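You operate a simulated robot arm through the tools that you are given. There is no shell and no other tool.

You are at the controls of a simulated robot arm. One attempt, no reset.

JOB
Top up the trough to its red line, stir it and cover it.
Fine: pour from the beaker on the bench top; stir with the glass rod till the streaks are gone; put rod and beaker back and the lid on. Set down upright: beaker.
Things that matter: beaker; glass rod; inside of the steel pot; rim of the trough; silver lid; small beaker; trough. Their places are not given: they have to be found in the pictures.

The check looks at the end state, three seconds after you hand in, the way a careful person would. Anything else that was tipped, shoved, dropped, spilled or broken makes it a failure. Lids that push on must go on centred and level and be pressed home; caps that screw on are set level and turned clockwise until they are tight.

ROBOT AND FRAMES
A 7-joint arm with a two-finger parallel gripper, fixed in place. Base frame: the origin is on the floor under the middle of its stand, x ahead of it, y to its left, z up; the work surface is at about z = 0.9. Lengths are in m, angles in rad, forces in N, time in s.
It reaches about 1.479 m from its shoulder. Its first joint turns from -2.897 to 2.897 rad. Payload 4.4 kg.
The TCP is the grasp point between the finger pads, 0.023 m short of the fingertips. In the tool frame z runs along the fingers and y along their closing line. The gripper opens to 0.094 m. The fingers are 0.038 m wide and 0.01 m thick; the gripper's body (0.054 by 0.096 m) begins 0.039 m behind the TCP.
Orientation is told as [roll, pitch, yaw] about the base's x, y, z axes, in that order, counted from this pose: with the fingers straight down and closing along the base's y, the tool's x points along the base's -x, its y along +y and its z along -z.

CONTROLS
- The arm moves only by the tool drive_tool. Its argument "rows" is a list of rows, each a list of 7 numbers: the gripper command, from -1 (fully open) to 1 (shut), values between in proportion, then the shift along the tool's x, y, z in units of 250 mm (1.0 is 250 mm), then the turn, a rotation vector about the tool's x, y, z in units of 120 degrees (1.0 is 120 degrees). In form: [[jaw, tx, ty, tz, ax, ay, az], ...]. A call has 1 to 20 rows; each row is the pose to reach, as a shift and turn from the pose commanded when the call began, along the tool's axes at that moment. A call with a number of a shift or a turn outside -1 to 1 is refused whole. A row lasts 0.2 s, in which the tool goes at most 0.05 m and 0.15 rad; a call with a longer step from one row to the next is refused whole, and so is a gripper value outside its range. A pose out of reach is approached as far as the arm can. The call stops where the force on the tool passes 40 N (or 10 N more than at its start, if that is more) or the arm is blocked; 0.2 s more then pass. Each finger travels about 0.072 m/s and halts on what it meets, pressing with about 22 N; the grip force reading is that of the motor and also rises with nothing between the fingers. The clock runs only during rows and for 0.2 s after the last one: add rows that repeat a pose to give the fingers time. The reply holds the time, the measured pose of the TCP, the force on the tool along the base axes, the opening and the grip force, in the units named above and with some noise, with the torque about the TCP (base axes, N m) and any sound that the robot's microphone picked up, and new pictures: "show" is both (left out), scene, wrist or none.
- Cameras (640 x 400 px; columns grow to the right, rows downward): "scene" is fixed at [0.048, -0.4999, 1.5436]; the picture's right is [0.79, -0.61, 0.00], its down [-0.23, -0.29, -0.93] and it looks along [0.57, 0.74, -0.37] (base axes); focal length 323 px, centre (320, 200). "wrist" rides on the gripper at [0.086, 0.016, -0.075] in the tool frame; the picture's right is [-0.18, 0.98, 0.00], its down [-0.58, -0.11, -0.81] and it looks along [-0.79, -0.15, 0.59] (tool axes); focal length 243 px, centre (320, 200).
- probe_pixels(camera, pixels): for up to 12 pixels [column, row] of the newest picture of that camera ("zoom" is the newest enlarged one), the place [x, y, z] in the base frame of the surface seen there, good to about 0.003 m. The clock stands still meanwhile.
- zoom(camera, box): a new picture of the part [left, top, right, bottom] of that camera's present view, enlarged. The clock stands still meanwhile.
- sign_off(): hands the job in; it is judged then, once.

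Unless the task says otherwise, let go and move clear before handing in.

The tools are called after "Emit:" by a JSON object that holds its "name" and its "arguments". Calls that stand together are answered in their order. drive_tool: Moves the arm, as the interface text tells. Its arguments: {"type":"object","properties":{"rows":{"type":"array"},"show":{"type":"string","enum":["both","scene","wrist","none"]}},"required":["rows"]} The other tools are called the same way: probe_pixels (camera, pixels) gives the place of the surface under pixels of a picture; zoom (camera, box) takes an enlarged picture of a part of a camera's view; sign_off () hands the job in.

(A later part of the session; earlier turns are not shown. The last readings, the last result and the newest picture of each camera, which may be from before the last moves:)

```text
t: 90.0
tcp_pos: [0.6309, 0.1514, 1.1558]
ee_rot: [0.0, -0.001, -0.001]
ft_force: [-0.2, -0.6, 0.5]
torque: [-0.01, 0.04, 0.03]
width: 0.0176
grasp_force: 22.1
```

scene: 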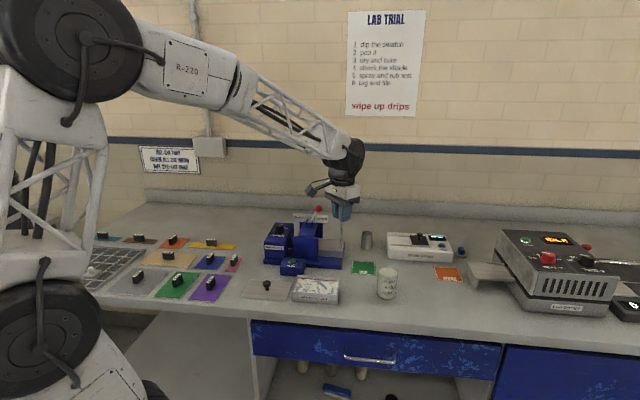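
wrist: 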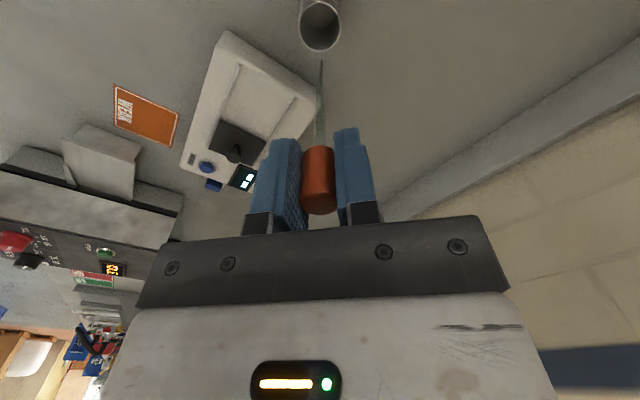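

All clear. I'll move the rod over the trough centre and down to about 4 cm above the rim to check alignment.

Emit:
{"name": "drive_tool", "arguments": {"rows": [[1, 0.05, 0.003, 0, 0, 0, 0], [1, 0.14, 0.009, 0.02, 0, 0, 0], [1, 0.24, 0.015, 0.08, 0, 0, 0], [1, 0.32, 0.02, 0.15, 0, 0, 0], [1, 0.364, 0.022, 0.2, 0, 0, 0], [1, 0.364, 0.022, 0.22, 0, 0, 0], [1, 0.364, 0.022, 0.22, 0, 0, 0]], "show": "both"}}

Emit:
{"name": "zoom", "arguments": {"camera": "scene", "box": [270, 220, 370, 310]}}

Emit:
{"name": "zoom", "arguments": {"camera": "wrist", "box": [200, 0, 460, 240]}}

```text
t: 91.6
tcp_pos: [0.5417, 0.1549, 1.0995]
ee_rot: [-0.002, 0.0, -0.001]
ft_force: [-0.2, -0.2, 0.3]
torque: [0.0, -0.01, 0.02]
width: 0.0177
grasp_force: 21.7
```

scene: 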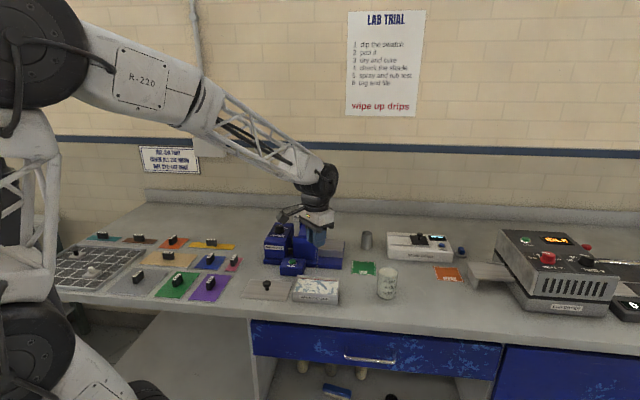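
wrist: 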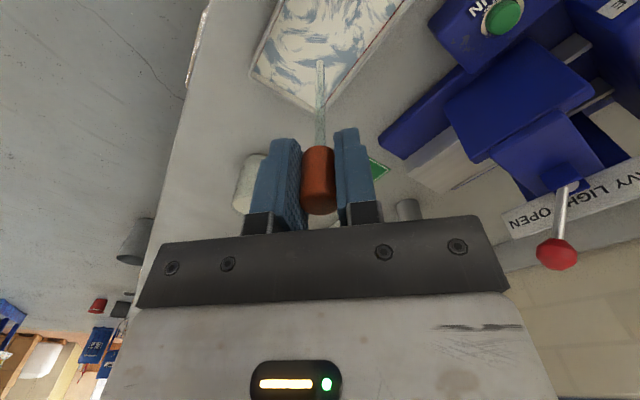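

```text
4.44 times, centred on (320, 265) of scene
```

zoom: 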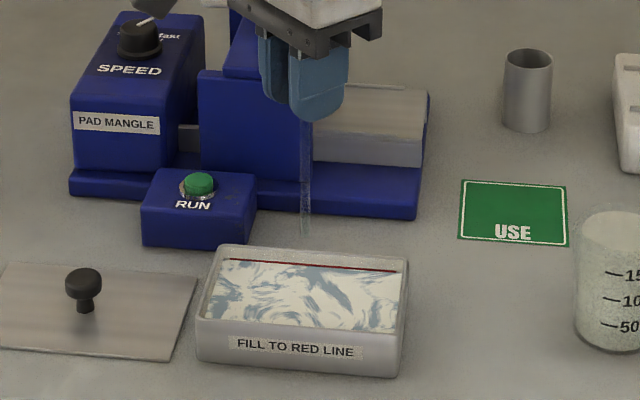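

```text
1.67 times, centred on (330, 120) of wrist
```

zoom: 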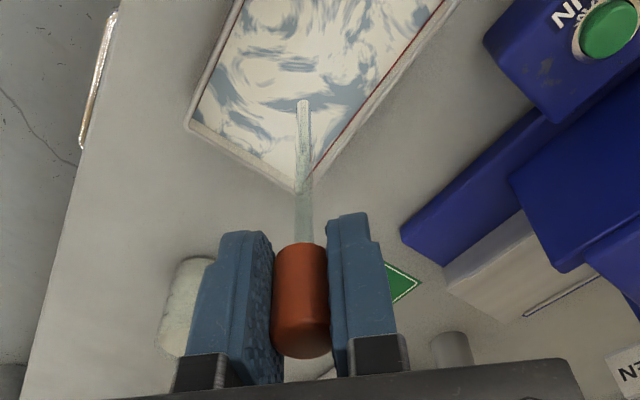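

The rod tip projects to z≈0.985, so it's about 0.115 m below the TCP, and it's above the trough centre. I'll lower it into the liquid with the tip at about z 0.913, clear of the floor.

Emit:
{"name": "drive_tool", "arguments": {"rows": [[1, 0, 0, 0.03, 0, 0, 0], [1, 0, 0, 0.08, 0, 0, 0], [1, 0, 0, 0.14, 0, 0, 0], [1, 0, 0, 0.19, 0, 0, 0], [1, 0, 0, 0.23, 0, 0, 0], [1, 0, 0, 0.26, 0, 0, 0], [1, 0, 0, 0.278, 0, 0, 0], [1, 0, 0, 0.286, 0, 0, 0], [1, 0, 0, 0.286, 0, 0, 0]], "show": "both"}}

Emit:
{"name": "zoom", "arguments": {"camera": "scene", "box": [270, 235, 360, 310]}}

Emit:
{"name": "zoom", "arguments": {"camera": "wrist", "box": [200, 0, 460, 240]}}

```text
t: 93.6
tcp_pos: [0.5402, 0.1552, 1.0286]
ee_rot: [0.001, -0.001, 0.0]
ft_force: [-0.1, 0.6, -0.9]
torque: [0.0, -0.02, 0.02]
width: 0.0175
grasp_force: 22.1
```

scene: 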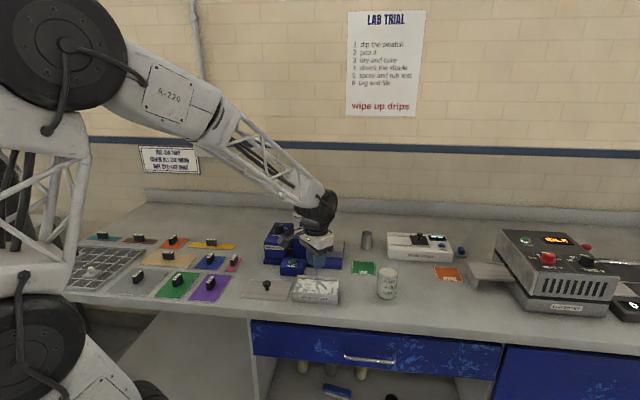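
wrist: 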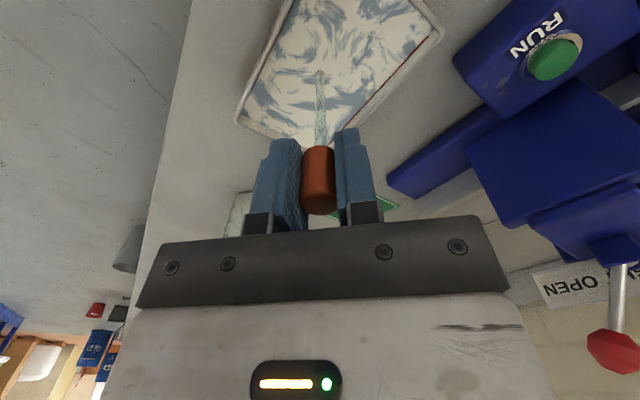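

```text
5.33 times, centred on (315, 272) of scene
```

zoom: 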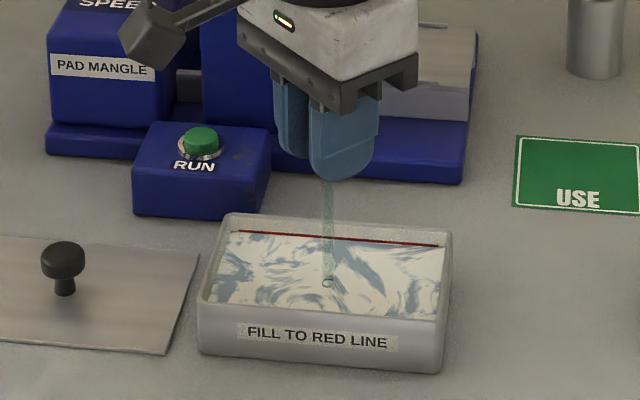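

```text
1.67 times, centred on (330, 120) of wrist
```

zoom: 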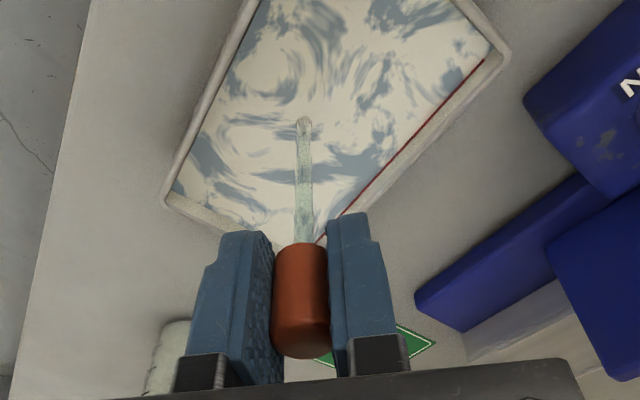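

The rod tip is in the liquid and the wall margins are clear. I'll start stirring along an ellipse aligned with the trough (±38 mm × ±20 mm), ending at centre.

Emit:
{"name": "drive_tool", "arguments": {"rows": [[1, -0.0538, -0.0538, 0, 0, 0, 0], [1, -0.1075, -0.1075, 0, 0, 0, 0], [1, -0.1214, -0.0648, 0, 0, 0, 0], [1, -0.1028, -0.0048, 0, 0, 0, 0], [1, -0.0566, 0.0566, 0, 0, 0, 0], [1, 0.0048, 0.1028, 0, 0, 0, 0], [1, 0.0648, 0.1214, 0, 0, 0, 0], [1, 0.1075, 0.1075, 0, 0, 0, 0], [1, 0.1214, 0.0648, 0, 0, 0, 0], [1, 0.1028, 0.0048, 0, 0, 0, 0], [1, 0.0566, -0.0566, 0, 0, 0, 0], [1, -0.0048, -0.1028, 0, 0, 0, 0], [1, -0.0648, -0.1214, 0, 0, 0, 0], [1, -0.1075, -0.1075, 0, 0, 0, 0], [1, -0.1214, -0.0648, 0, 0, 0, 0], [1, -0.1028, -0.0048, 0, 0, 0, 0], [1, -0.0566, 0.0566, 0, 0, 0, 0], [1, 0, 0, 0, 0, 0, 0], [1, 0, 0, 0, 0, 0, 0]], "show": "both"}}

Emit:
{"name": "zoom", "arguments": {"camera": "scene", "box": [270, 235, 360, 310]}}

Emit:
{"name": "zoom", "arguments": {"camera": "wrist", "box": [200, 0, 460, 240]}}

```text
t: 97.6
tcp_pos: [0.5403, 0.155, 1.0272]
ee_rot: [0.001, -0.001, 0.001]
ft_force: [-0.4, -0.3, -0.6]
torque: [0.01, 0.04, 0.06]
width: 0.0175
grasp_force: 22.6
```

scene: 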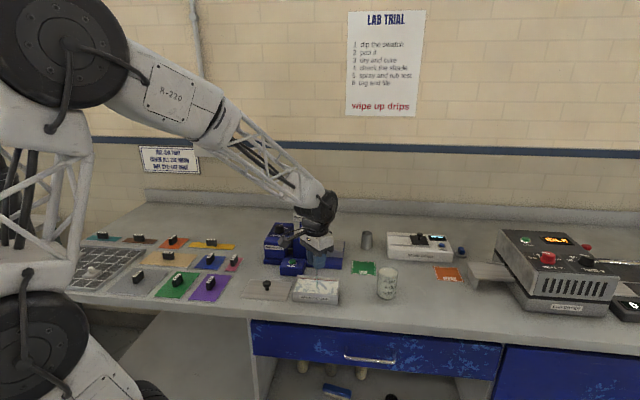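
wrist: 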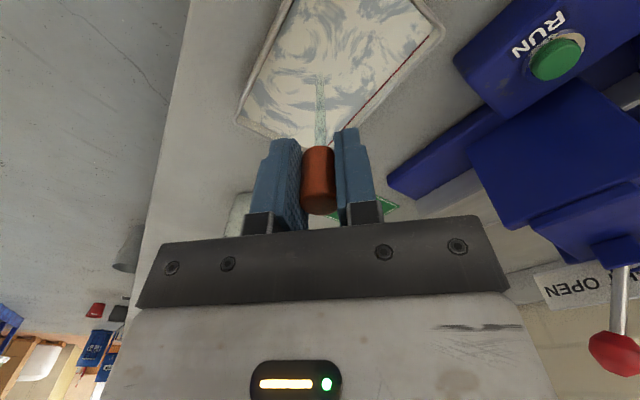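

```text
5.33 times, centred on (315, 272) of scene
```

zoom: 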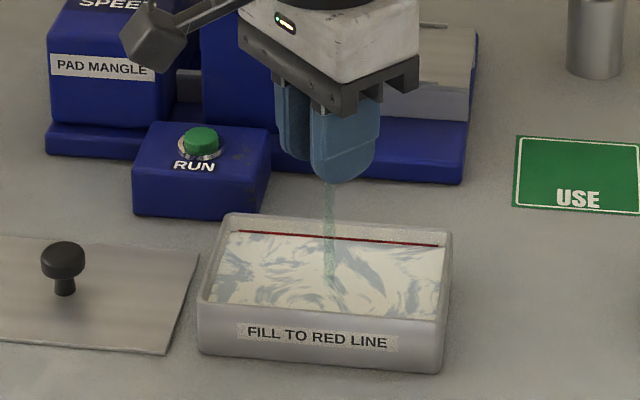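

```text
1.67 times, centred on (330, 120) of wrist
```

zoom: 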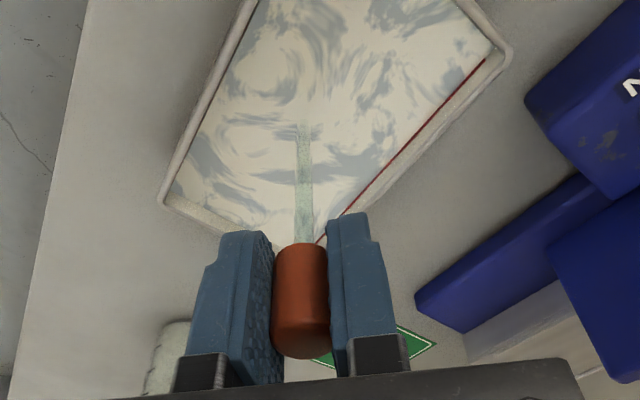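

The streaks are fading after the first loop, with no contact forces. I'll continue with the same stirring path.

Emit:
{"name": "drive_tool", "arguments": {"rows": [[1, -0.0538, -0.0538, 0, 0, 0, 0], [1, -0.1075, -0.1075, 0, 0, 0, 0], [1, -0.1214, -0.0648, 0, 0, 0, 0], [1, -0.1028, -0.0048, 0, 0, 0, 0], [1, -0.0566, 0.0566, 0, 0, 0, 0], [1, 0.0048, 0.1028, 0, 0, 0, 0], [1, 0.0648, 0.1214, 0, 0, 0, 0], [1, 0.1075, 0.1075, 0, 0, 0, 0], [1, 0.1214, 0.0648, 0, 0, 0, 0], [1, 0.1028, 0.0048, 0, 0, 0, 0], [1, 0.0566, -0.0566, 0, 0, 0, 0], [1, -0.0048, -0.1028, 0, 0, 0, 0], [1, -0.0648, -0.1214, 0, 0, 0, 0], [1, -0.1075, -0.1075, 0, 0, 0, 0], [1, -0.1214, -0.0648, 0, 0, 0, 0], [1, -0.1028, -0.0048, 0, 0, 0, 0], [1, -0.0566, 0.0566, 0, 0, 0, 0], [1, 0.0048, 0.1028, 0, 0, 0, 0], [1, 0.0024, 0.0514, 0, 0, 0, 0], [1, 0, 0, 0, 0, 0, 0]], "show": "scene"}}

Emit:
{"name": "drive_tool", "arguments": {"rows": [[1, -0.0538, -0.0538, 0, 0, 0, 0], [1, -0.1075, -0.1075, 0, 0, 0, 0], [1, -0.1214, -0.0648, 0, 0, 0, 0], [1, -0.1028, -0.0048, 0, 0, 0, 0], [1, -0.0566, 0.0566, 0, 0, 0, 0], [1, 0.0048, 0.1028, 0, 0, 0, 0], [1, 0.0648, 0.1214, 0, 0, 0, 0], [1, 0.1075, 0.1075, 0, 0, 0, 0], [1, 0.1214, 0.0648, 0, 0, 0, 0], [1, 0.1028, 0.0048, 0, 0, 0, 0], [1, 0.0566, -0.0566, 0, 0, 0, 0], [1, -0.0048, -0.1028, 0, 0, 0, 0], [1, -0.0648, -0.1214, 0, 0, 0, 0], [1, -0.1075, -0.1075, 0, 0, 0, 0], [1, -0.1214, -0.0648, 0, 0, 0, 0], [1, -0.1028, -0.0048, 0, 0, 0, 0], [1, -0.0566, 0.0566, 0, 0, 0, 0], [1, 0.0048, 0.1028, 0, 0, 0, 0], [1, 0.0024, 0.0514, 0, 0, 0, 0], [1, 0, 0, 0, 0, 0, 0]], "show": "both"}}

Emit:
{"name": "zoom", "arguments": {"camera": "scene", "box": [270, 235, 360, 310]}}

Emit:
{"name": "zoom", "arguments": {"camera": "wrist", "box": [200, 0, 460, 240]}}

```text
t: 101.8
tcp_pos: [0.5381, 0.1546, 1.0296]
ee_rot: [-0.001, 0.0, -0.001]
ft_force: [0.4, 0.4, -0.3]
torque: [-0.02, -0.01, 0.03]
width: 0.0179
grasp_force: 22.1
```

scene: 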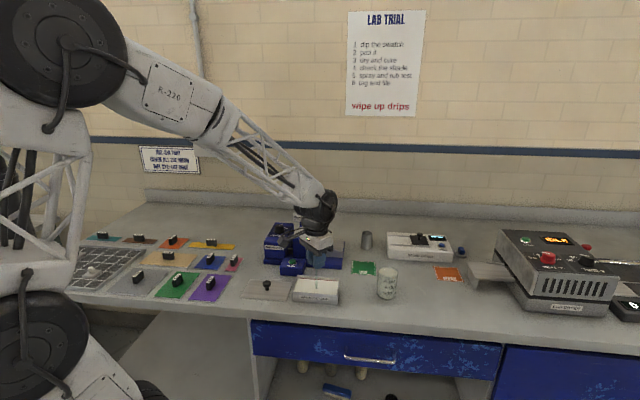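

```text
t: 106.0
tcp_pos: [0.5395, 0.1573, 1.0293]
ee_rot: [0.0, -0.001, 0.001]
ft_force: [-0.4, 0.4, 0.0]
torque: [-0.01, -0.01, -0.02]
width: 0.018
grasp_force: 21.7
```

scene: 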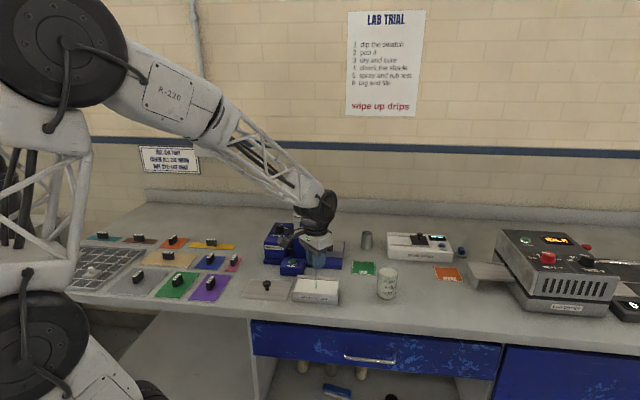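
wrist: 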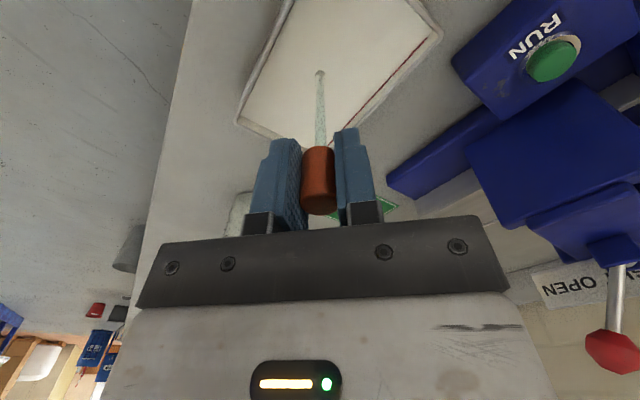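

```text
5.33 times, centred on (315, 272) of scene
```

zoom: 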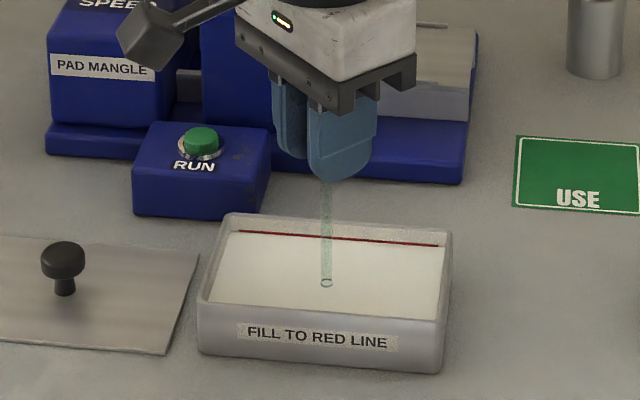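

```text
1.67 times, centred on (330, 120) of wrist
```

zoom: 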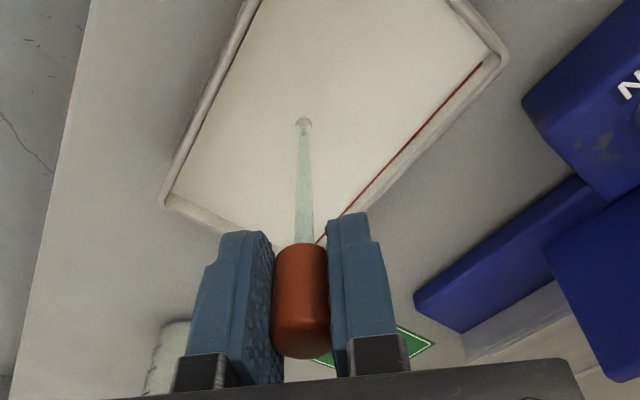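

The liquid looks uniform with no streaks in either view. I'll zoom tightly to confirm before lifting the rod.

Emit:
{"name": "zoom", "arguments": {"camera": "scene", "box": [295, 272, 343, 302]}}

Emit:
{"name": "zoom", "arguments": {"camera": "wrist", "box": [230, 0, 450, 140]}}

```text
13.33 times, centred on (319, 287) of scene
```

zoom: 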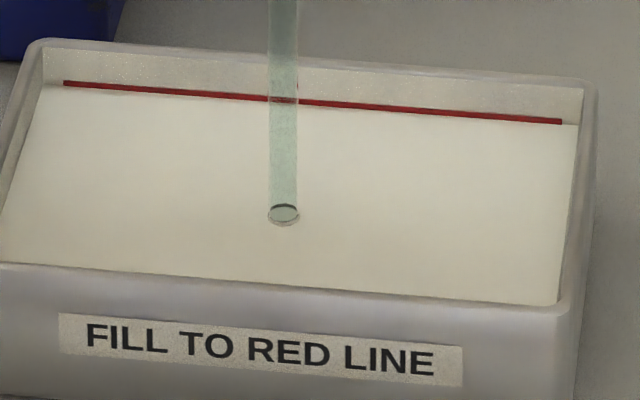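

```text
2.86 times, centred on (340, 70) of wrist
```

zoom: 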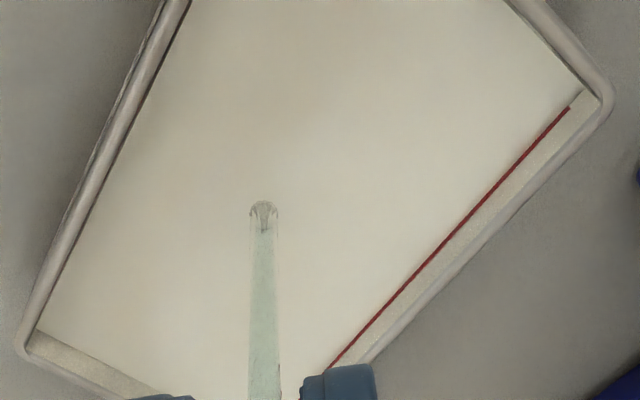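

The mix is uniform and the level is at the red line. I'll raise the rod slowly so the tip is just above the surface, and let it drain.

Emit:
{"name": "drive_tool", "arguments": {"rows": [[1, 0, 0, -0.01, 0, 0, 0], [1, 0, 0, -0.025, 0, 0, 0], [1, 0, 0, -0.04, 0, 0, 0], [1, 0, 0, -0.055, 0, 0, 0], [1, 0, 0, -0.07, 0, 0, 0], [1, 0, 0, -0.085, 0, 0, 0], [1, 0, 0, -0.1, 0, 0, 0], [1, 0, 0, -0.11, 0, 0, 0], [1, 0, 0, -0.12, 0, 0, 0], [1, 0, 0, -0.12, 0, 0, 0], [1, 0, 0, -0.12, 0, 0, 0], [1, 0, 0, -0.12, 0, 0, 0], [1, 0, 0, -0.12, 0, 0, 0], [1, 0, 0, -0.12, 0, 0, 0], [1, 0, 0, -0.12, 0, 0, 0]], "show": "both"}}

Emit:
{"name": "zoom", "arguments": {"camera": "scene", "box": [291, 252, 347, 302]}}

Emit:
{"name": "zoom", "arguments": {"camera": "wrist", "box": [250, 30, 390, 150]}}

```text
t: 109.2
tcp_pos: [0.5395, 0.156, 1.0591]
ee_rot: [-0.002, 0.0, 0.0]
ft_force: [0.2, 0.4, 0.3]
torque: [-0.01, -0.01, -0.01]
width: 0.0178
grasp_force: 22.6
```

scene: 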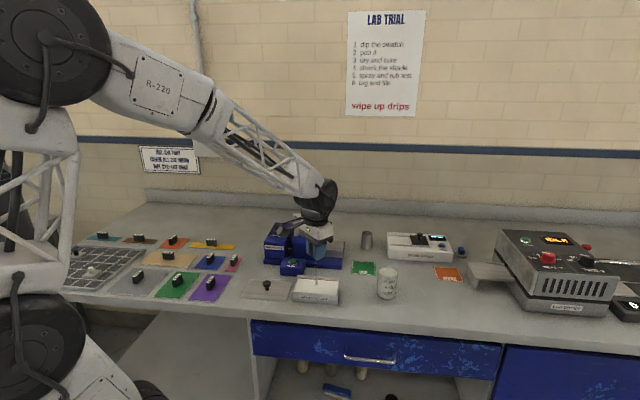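
wrist: 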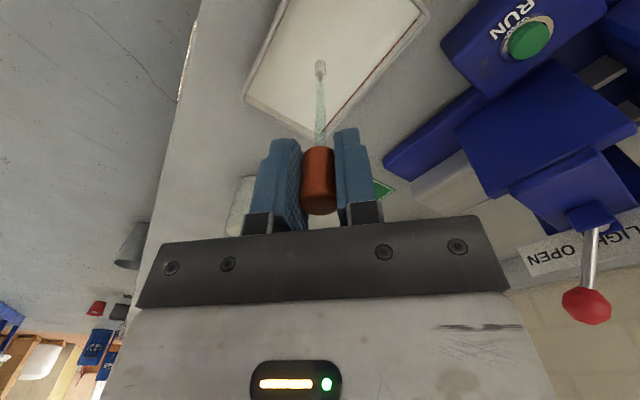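

```text
8.00 times, centred on (319, 277) of scene
```

zoom: 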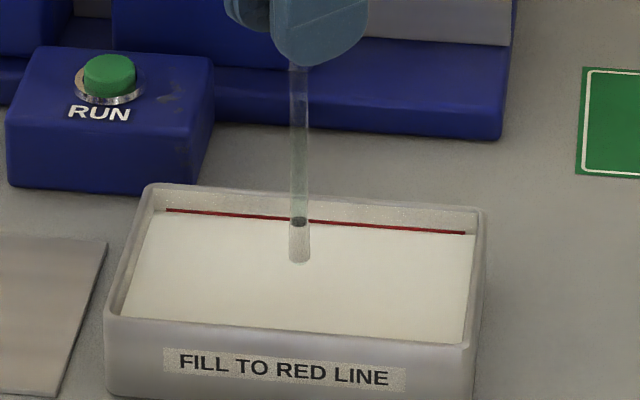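

```text
3.33 times, centred on (320, 90) of wrist
```

zoom: 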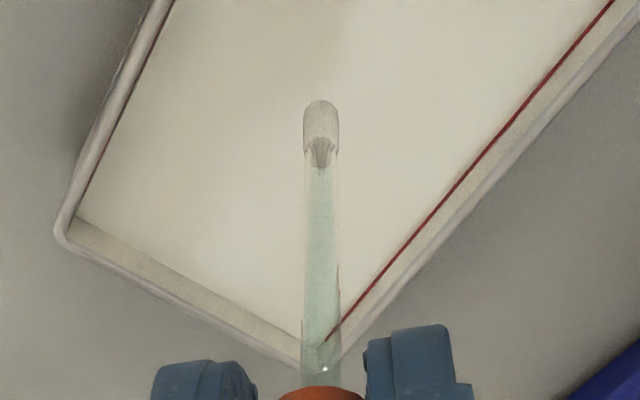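

The rod tip carries a visible wet coating at (300,245) in the zoom. I'll hold it over the trough for several seconds and see whether it drains off.

Emit:
{"name": "drive_tool", "arguments": {"rows": [[1, 0, 0, 0, 0, 0, 0], [1, 0, 0, 0, 0, 0, 0], [1, 0, 0, 0, 0, 0, 0], [1, 0, 0, 0, 0, 0, 0], [1, 0, 0, 0, 0, 0, 0], [1, 0, 0, 0, 0, 0, 0], [1, 0, 0, 0, 0, 0, 0], [1, 0, 0, 0, 0, 0, 0], [1, 0, 0, 0, 0, 0, 0], [1, 0, 0, 0, 0, 0, 0], [1, 0, 0, 0, 0, 0, 0], [1, 0, 0, 0, 0, 0, 0], [1, 0, 0, 0, 0, 0, 0], [1, 0, 0, 0, 0, 0, 0], [1, 0, 0, 0, 0, 0, 0], [1, 0, 0, 0, 0, 0, 0], [1, 0, 0, 0, 0, 0, 0], [1, 0, 0, 0, 0, 0, 0], [1, 0, 0, 0, 0, 0, 0], [1, 0, 0, 0, 0, 0, 0]], "show": "both"}}

Emit:
{"name": "zoom", "arguments": {"camera": "scene", "box": [291, 252, 347, 302]}}

Emit:
{"name": "zoom", "arguments": {"camera": "wrist", "box": [250, 30, 390, 150]}}

```text
t: 113.4
tcp_pos: [0.5398, 0.1556, 1.0577]
ee_rot: [0.001, 0.001, -0.001]
ft_force: [0.9, -1.2, -0.6]
torque: [-0.01, 0.0, -0.02]
width: 0.0178
grasp_force: 21.3
```

scene: 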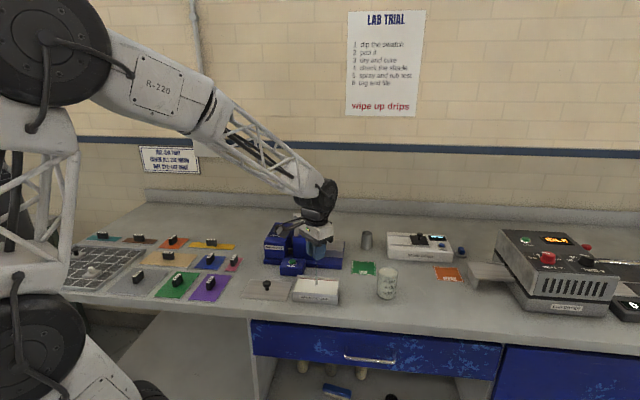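
wrist: 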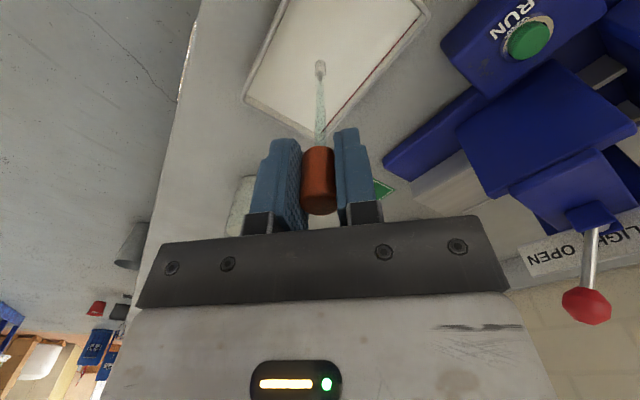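

```text
8.00 times, centred on (319, 277) of scene
```

zoom: 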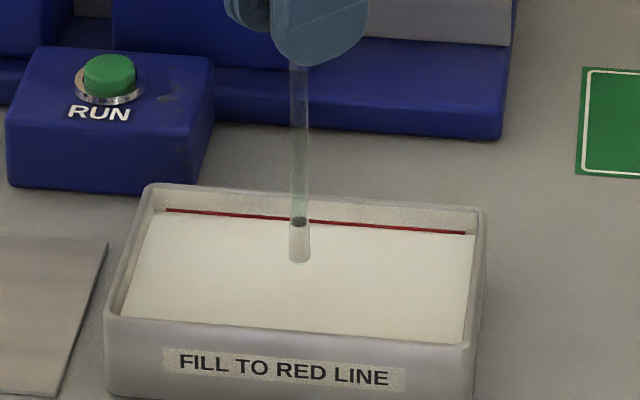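

```text
3.33 times, centred on (320, 90) of wrist
```

zoom: 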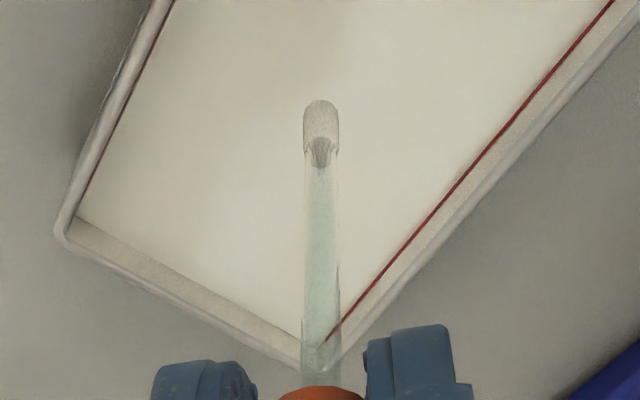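

The film stays on the tip, so it needs touching off on the inside of the rim, as a careful person would do. I'll move to just short of the back wall with the tip a few mm above the liquid.

Emit:
{"name": "drive_tool", "arguments": {"rows": [[1, -0.02, 0.02, 0, 0, 0, 0], [1, -0.045, 0.045, 0, 0, 0, 0], [1, -0.07, 0.07, 0, 0, 0, 0], [1, -0.084, 0.084, 0.01, 0, 0, 0], [1, -0.0905, 0.0905, 0.03, 0, 0, 0], [1, -0.0905, 0.0905, 0.044, 0, 0, 0], [1, -0.0905, 0.0905, 0.044, 0, 0, 0]], "show": "both"}}

Emit:
{"name": "zoom", "arguments": {"camera": "scene", "box": [291, 252, 347, 302]}}

Emit:
{"name": "zoom", "arguments": {"camera": "wrist", "box": [250, 30, 390, 150]}}

```text
t: 115.0
tcp_pos: [0.5617, 0.1788, 1.0467]
ee_rot: [0.001, 0.0, 0.0]
ft_force: [-0.6, 0.2, 0.1]
torque: [0.03, 0.02, 0.02]
width: 0.0178
grasp_force: 22.7
```

scene: 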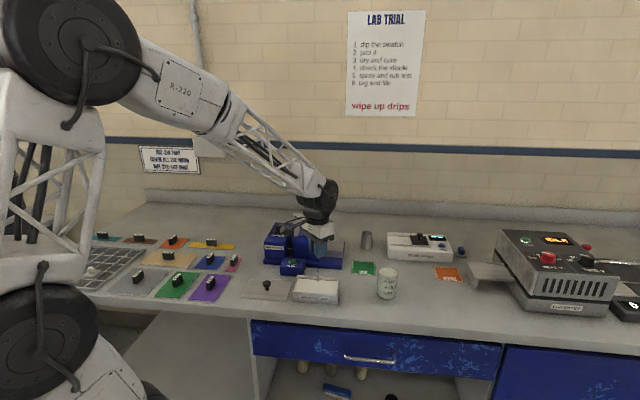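
wrist: 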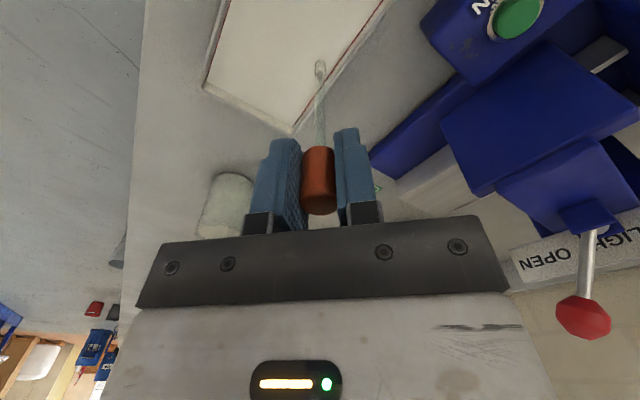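

```text
8.00 times, centred on (319, 277) of scene
```

zoom: 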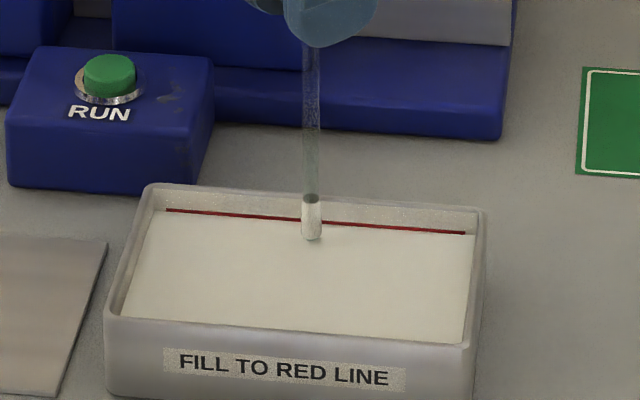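

```text
3.33 times, centred on (320, 90) of wrist
```

zoom: 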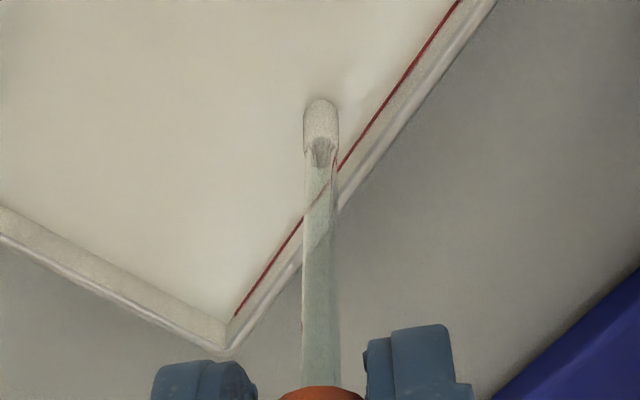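

The tip is a few mm from the back wall. I'll creep toward it in 0.5 mm steps, watching the torque for a light touch.

Emit:
{"name": "drive_tool", "arguments": {"rows": [[1, -0.0014, 0.0014, 0, 0, 0, 0], [1, -0.0028, 0.0028, 0, 0, 0, 0], [1, -0.0042, 0.0042, 0, 0, 0, 0], [1, -0.0057, 0.0057, 0, 0, 0, 0], [1, -0.0057, 0.0057, 0, 0, 0, 0]], "show": "wrist"}}

Emit:
{"name": "zoom", "arguments": {"camera": "wrist", "box": [250, 30, 390, 150]}}

```text
t: 116.2
tcp_pos: [0.5631, 0.1789, 1.0466]
ee_rot: [0.002, 0.0, -0.001]
ft_force: [0.0, -0.9, 0.6]
torque: [0.02, -0.01, 0.01]
width: 0.0176
grasp_force: 21.6
```

wrist: 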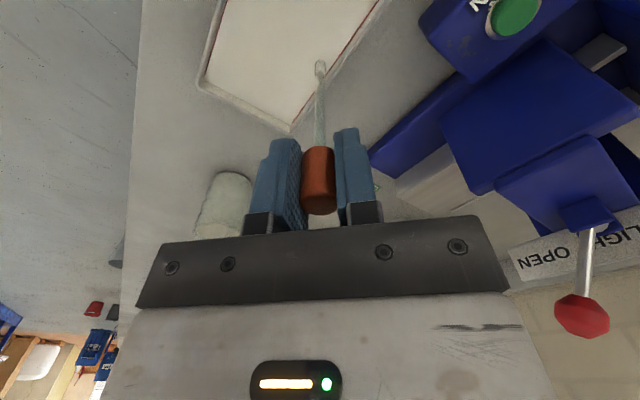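

```text
3.33 times, centred on (320, 90) of wrist
```

zoom: 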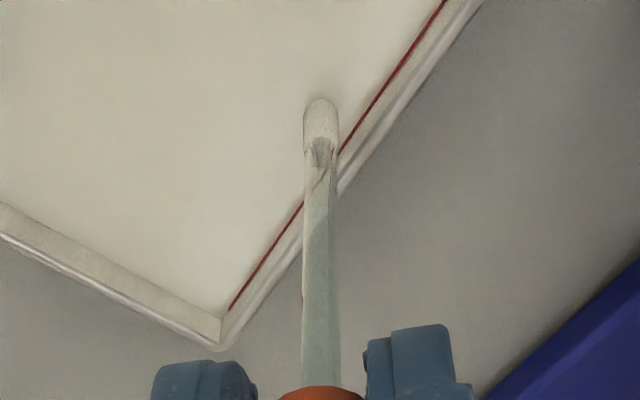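

No contact yet (torque about 0). I'll creep another 2 mm.

Emit:
{"name": "drive_tool", "arguments": {"rows": [[1, -0.0014, 0.0014, 0, 0, 0, 0], [1, -0.0028, 0.0028, 0, 0, 0, 0], [1, -0.0042, 0.0042, 0, 0, 0, 0], [1, -0.0057, 0.0057, 0, 0, 0, 0], [1, -0.0057, 0.0057, 0, 0, 0, 0]], "show": "wrist"}}

Emit:
{"name": "zoom", "arguments": {"camera": "wrist", "box": [250, 30, 390, 150]}}

```text
t: 117.4
tcp_pos: [0.5659, 0.1806, 1.0479]
ee_rot: [0.001, 0.0, 0.0]
ft_force: [0.2, 0.4, -0.1]
torque: [0.03, 0.01, -0.01]
width: 0.0178
grasp_force: 21.9
```

wrist: 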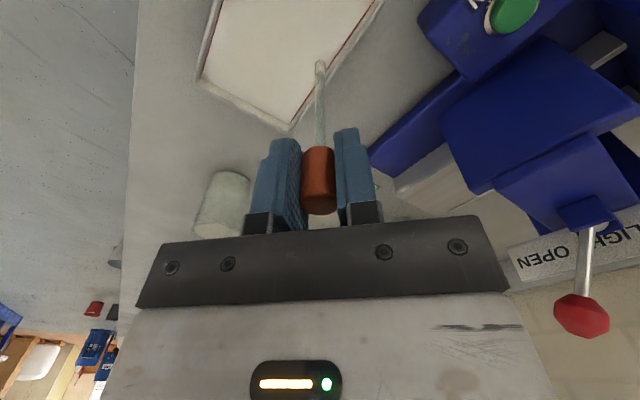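

```text
3.33 times, centred on (320, 90) of wrist
```

zoom: 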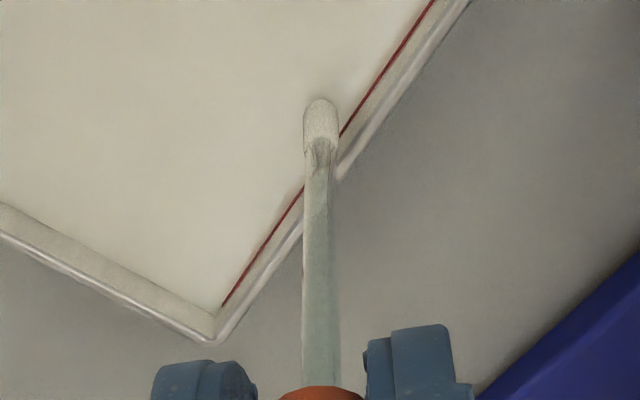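

There's still no contact, though the tip is nearly at the wall. I'll creep 1 mm more and check.

Emit:
{"name": "drive_tool", "arguments": {"rows": [[1, -0.0014, 0.0014, 0, 0, 0, 0], [1, -0.0028, 0.0028, 0, 0, 0, 0], [1, -0.0028, 0.0028, 0, 0, 0, 0]], "show": "wrist"}}

Emit:
{"name": "zoom", "arguments": {"camera": "wrist", "box": [280, 40, 360, 100]}}

```text
t: 118.2
tcp_pos: [0.5668, 0.1826, 1.0477]
ee_rot: [-0.001, -0.001, 0.001]
ft_force: [0.2, -0.3, 0.2]
torque: [-0.02, 0.01, 0.03]
width: 0.0177
grasp_force: 21.9
```

wrist: 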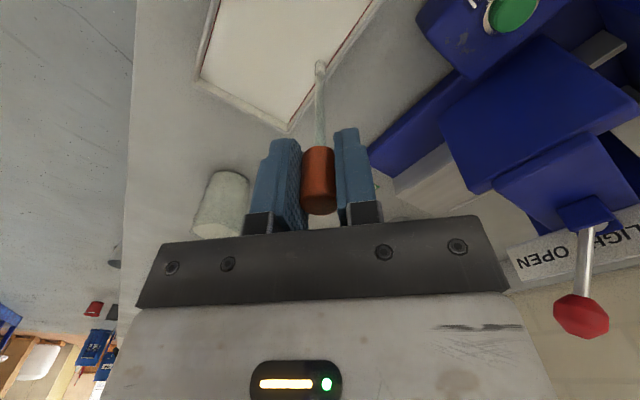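

```text
6.67 times, centred on (320, 70) of wrist
```

zoom: 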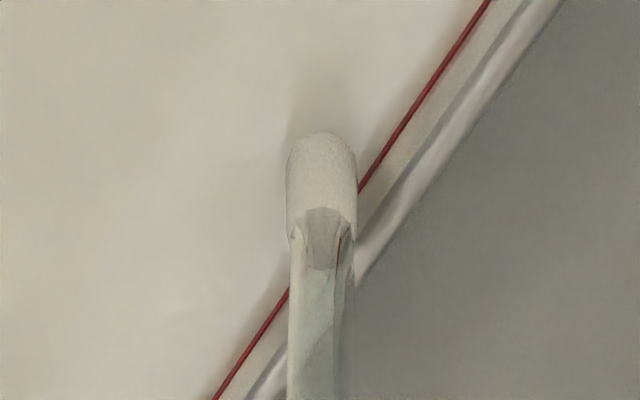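

There's no torque yet. I'll continue in 0.5 mm steps.

Emit:
{"name": "drive_tool", "arguments": {"rows": [[1, -0.0014, 0.0014, 0, 0, 0, 0], [1, -0.0028, 0.0028, 0, 0, 0, 0], [1, -0.0028, 0.0028, 0, 0, 0, 0]], "show": "none"}}

Emit:
{"name": "zoom", "arguments": {"camera": "wrist", "box": [280, 40, 360, 100]}}

Emit:
{"name": "zoom", "arguments": {"camera": "scene", "box": [291, 252, 347, 302]}}

```text
t: 119.0
tcp_pos: [0.5663, 0.1821, 1.0479]
ee_rot: [0.001, 0.002, -0.001]
ft_force: [0.1, -0.2, -1.1]
torque: [-0.02, 0.0, -0.03]
width: 0.0176
grasp_force: 22.2
```

```text
6.67 times, centred on (320, 70) of wrist
```

zoom: 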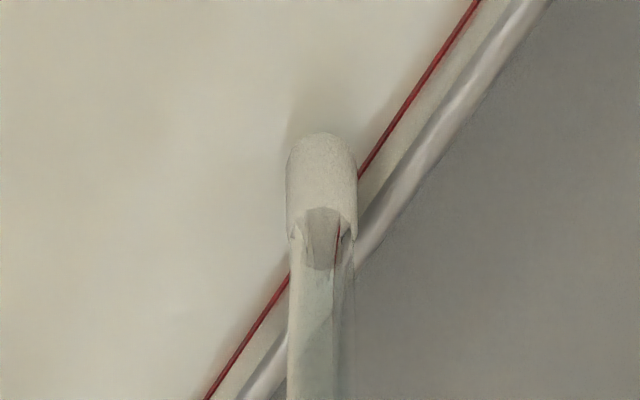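

```text
8.00 times, centred on (319, 277) of scene
```

zoom: 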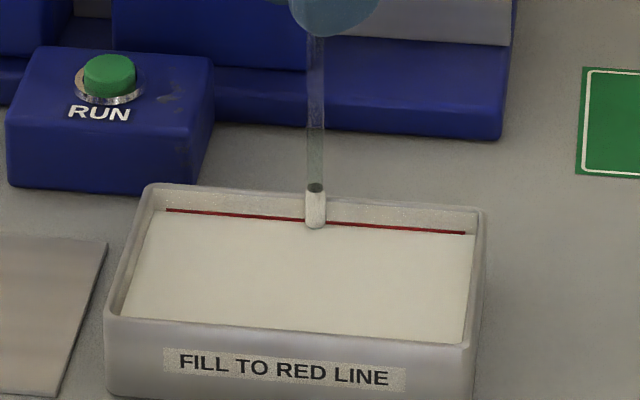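

The tip is still about 1–2 mm off the wall by the scene view. I'll creep another 1 mm.

Emit:
{"name": "drive_tool", "arguments": {"rows": [[1, -0.0014, 0.0014, 0, 0, 0, 0], [1, -0.0028, 0.0028, 0, 0, 0, 0], [1, -0.0028, 0.0028, 0, 0, 0, 0]], "show": "none"}}

Emit:
{"name": "zoom", "arguments": {"camera": "wrist", "box": [280, 40, 360, 100]}}

Emit:
{"name": "zoom", "arguments": {"camera": "scene", "box": [291, 252, 347, 302]}}

```text
t: 119.8
tcp_pos: [0.568, 0.1825, 1.0469]
ee_rot: [0.0, 0.001, -0.001]
ft_force: [0.6, -0.4, -0.5]
torque: [0.04, 0.03, -0.01]
width: 0.0178
grasp_force: 22.1
```

```text
6.67 times, centred on (320, 70) of wrist
```

zoom: 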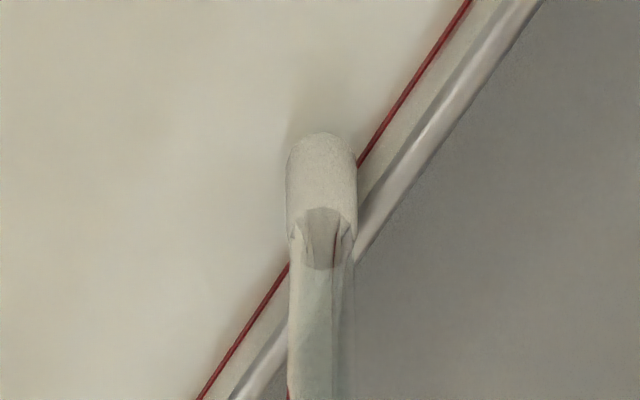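

```text
8.00 times, centred on (319, 277) of scene
```

zoom: 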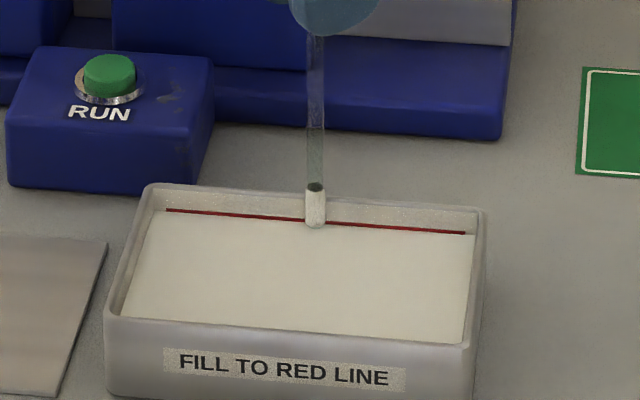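

No clear contact signature yet, so I'll take another 1 mm.

Emit:
{"name": "drive_tool", "arguments": {"rows": [[1, -0.0014, 0.0014, 0, 0, 0, 0], [1, -0.0028, 0.0028, 0, 0, 0, 0], [1, -0.0028, 0.0028, 0, 0, 0, 0]], "show": "none"}}

Emit:
{"name": "zoom", "arguments": {"camera": "wrist", "box": [280, 40, 360, 100]}}

Emit:
{"name": "zoom", "arguments": {"camera": "scene", "box": [299, 262, 339, 292]}}

```text
t: 120.6
tcp_pos: [0.569, 0.1842, 1.047]
ee_rot: [-0.001, 0.0, 0.001]
ft_force: [0.1, 0.8, 0.1]
torque: [-0.01, -0.02, -0.01]
width: 0.0178
grasp_force: 21.9
```

```text
6.67 times, centred on (320, 70) of wrist
```

zoom: 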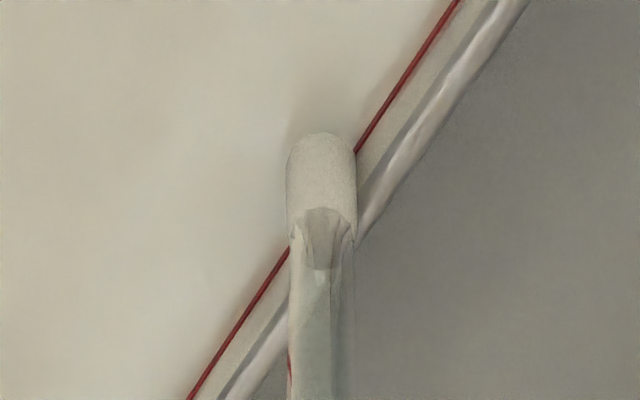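

```text
13.33 times, centred on (319, 277) of scene
```

zoom: 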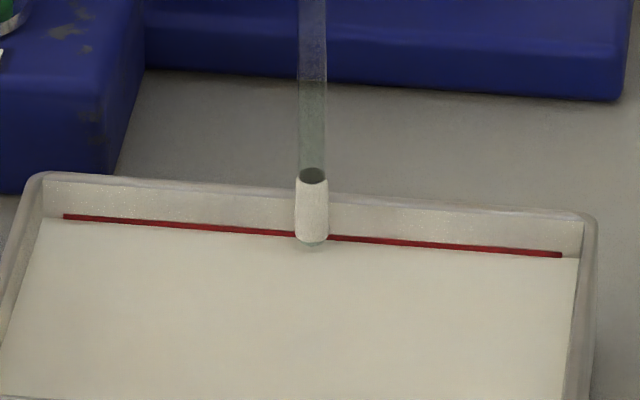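

The tip appears almost at the liquid surface and about 1–2 mm short of the wall. I'll raise it 4 mm so it isn't re-wetted, and approach 1 mm further.

Emit:
{"name": "drive_tool", "arguments": {"rows": [[1, 0, 0, -0.008, 0, 0, 0], [1, 0, 0, -0.016, 0, 0, 0], [1, -0.0014, 0.0014, -0.016, 0, 0, 0], [1, -0.0028, 0.0028, -0.016, 0, 0, 0], [1, -0.0028, 0.0028, -0.016, 0, 0, 0]], "show": "none"}}

Emit:
{"name": "zoom", "arguments": {"camera": "wrist", "box": [280, 40, 360, 100]}}

Emit:
{"name": "zoom", "arguments": {"camera": "scene", "box": [299, 262, 339, 292]}}

```text
t: 121.8
tcp_pos: [0.5697, 0.1835, 1.0504]
ee_rot: [-0.002, 0.0, 0.001]
ft_force: [-2.7, -1.2, 0.0]
torque: [-0.17, 0.37, -0.02]
width: 0.0176
grasp_force: 22.2
```

```text
6.67 times, centred on (320, 70) of wrist
```

zoom: 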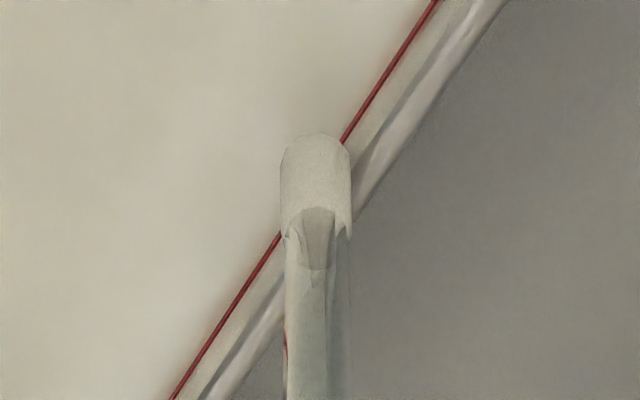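

```text
13.33 times, centred on (319, 277) of scene
```

zoom: 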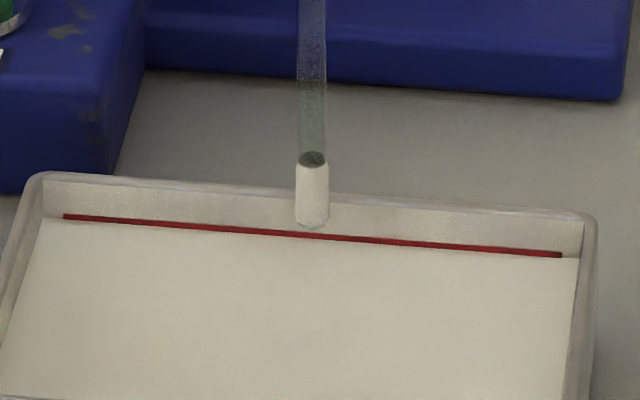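

Contact is confirmed: about 3 N toward the wall, with matching torque. I'll hold this light touch briefly and see whether the film clears.

Emit:
{"name": "drive_tool", "arguments": {"rows": [[1, 0, 0, 0, 0, 0, 0], [1, 0, 0, 0, 0, 0, 0], [1, 0, 0, 0, 0, 0, 0], [1, 0, 0, 0, 0, 0, 0], [1, 0, 0, 0, 0, 0, 0]], "show": "none"}}

Emit:
{"name": "zoom", "arguments": {"camera": "wrist", "box": [280, 40, 360, 100]}}

Emit:
{"name": "zoom", "arguments": {"camera": "scene", "box": [299, 262, 339, 292]}}

```text
t: 123.0
tcp_pos: [0.5702, 0.1839, 1.0517]
ee_rot: [-0.001, -0.001, 0.0]
ft_force: [-0.1, -1.1, 0.1]
torque: [-0.15, 0.08, 0.02]
width: 0.0178
grasp_force: 21.4
```

```text
6.67 times, centred on (320, 70) of wrist
```

zoom: 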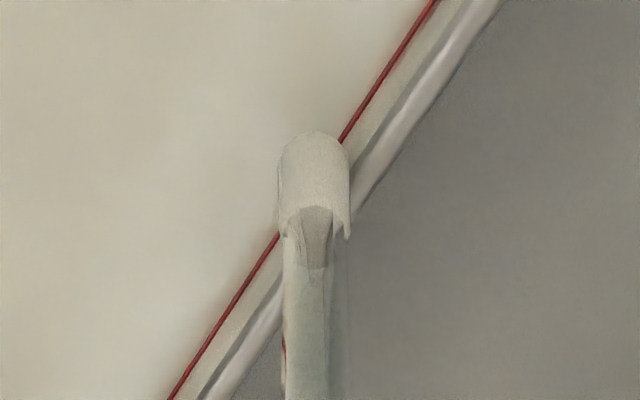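

```text
13.33 times, centred on (319, 277) of scene
```

zoom: 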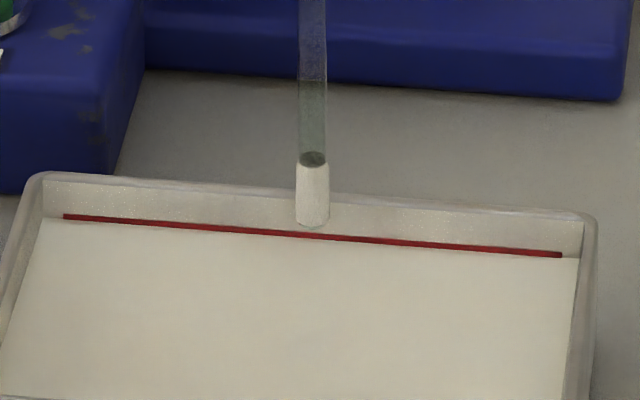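

The touch-off contact is made, and the trough hasn't moved (its rim corner is unchanged in the crop). I'll draw the tip up the wall slightly, back off inward, and inspect.

Emit:
{"name": "drive_tool", "arguments": {"rows": [[1, 0, 0, -0.006, 0, 0, 0], [1, 0, 0, -0.012, 0, 0, 0], [1, 0.006, -0.006, -0.012, 0, 0, 0], [1, 0.014, -0.014, -0.012, 0, 0, 0], [1, 0.028, -0.028, -0.016, 0, 0, 0], [1, 0.042, -0.042, -0.024, 0, 0, 0], [1, 0.056, -0.056, -0.04, 0, 0, 0], [1, 0.07, -0.07, -0.06, 0, 0, 0], [1, 0.07, -0.07, -0.06, 0, 0, 0], [1, 0.07, -0.07, -0.06, 0, 0, 0]], "show": "both"}}

Emit:
{"name": "zoom", "arguments": {"camera": "scene", "box": [291, 252, 347, 302]}}

Emit:
{"name": "zoom", "arguments": {"camera": "wrist", "box": [250, 30, 390, 150]}}

```text
t: 125.2
tcp_pos: [0.5509, 0.1675, 1.0667]
ee_rot: [-0.001, 0.002, 0.0]
ft_force: [0.4, -0.3, -0.6]
torque: [-0.04, 0.02, 0.01]
width: 0.0177
grasp_force: 22.2
```

scene: 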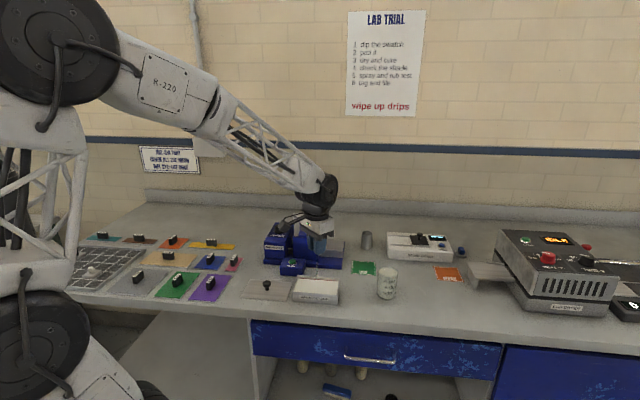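
wrist: 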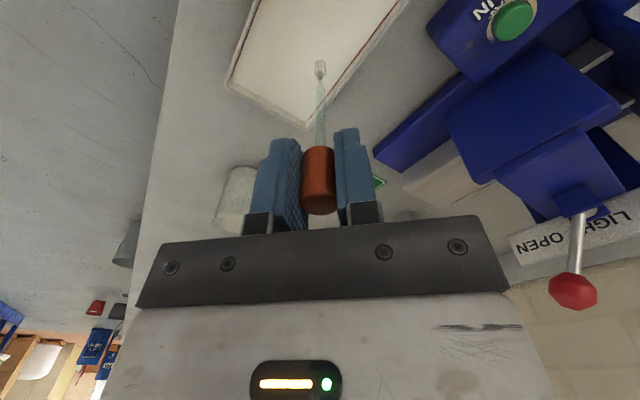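

```text
8.00 times, centred on (319, 277) of scene
```

zoom: 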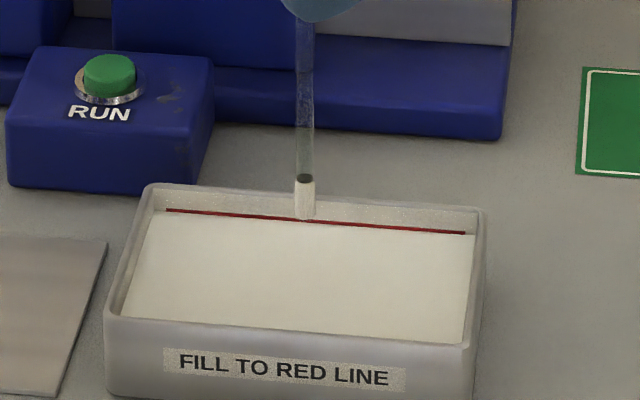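

```text
3.33 times, centred on (320, 90) of wrist
```

zoom: 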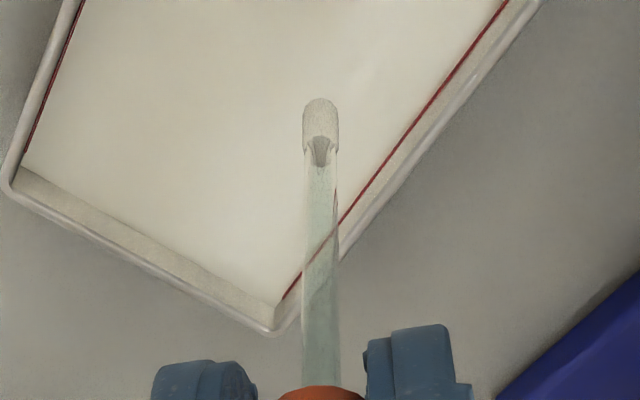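

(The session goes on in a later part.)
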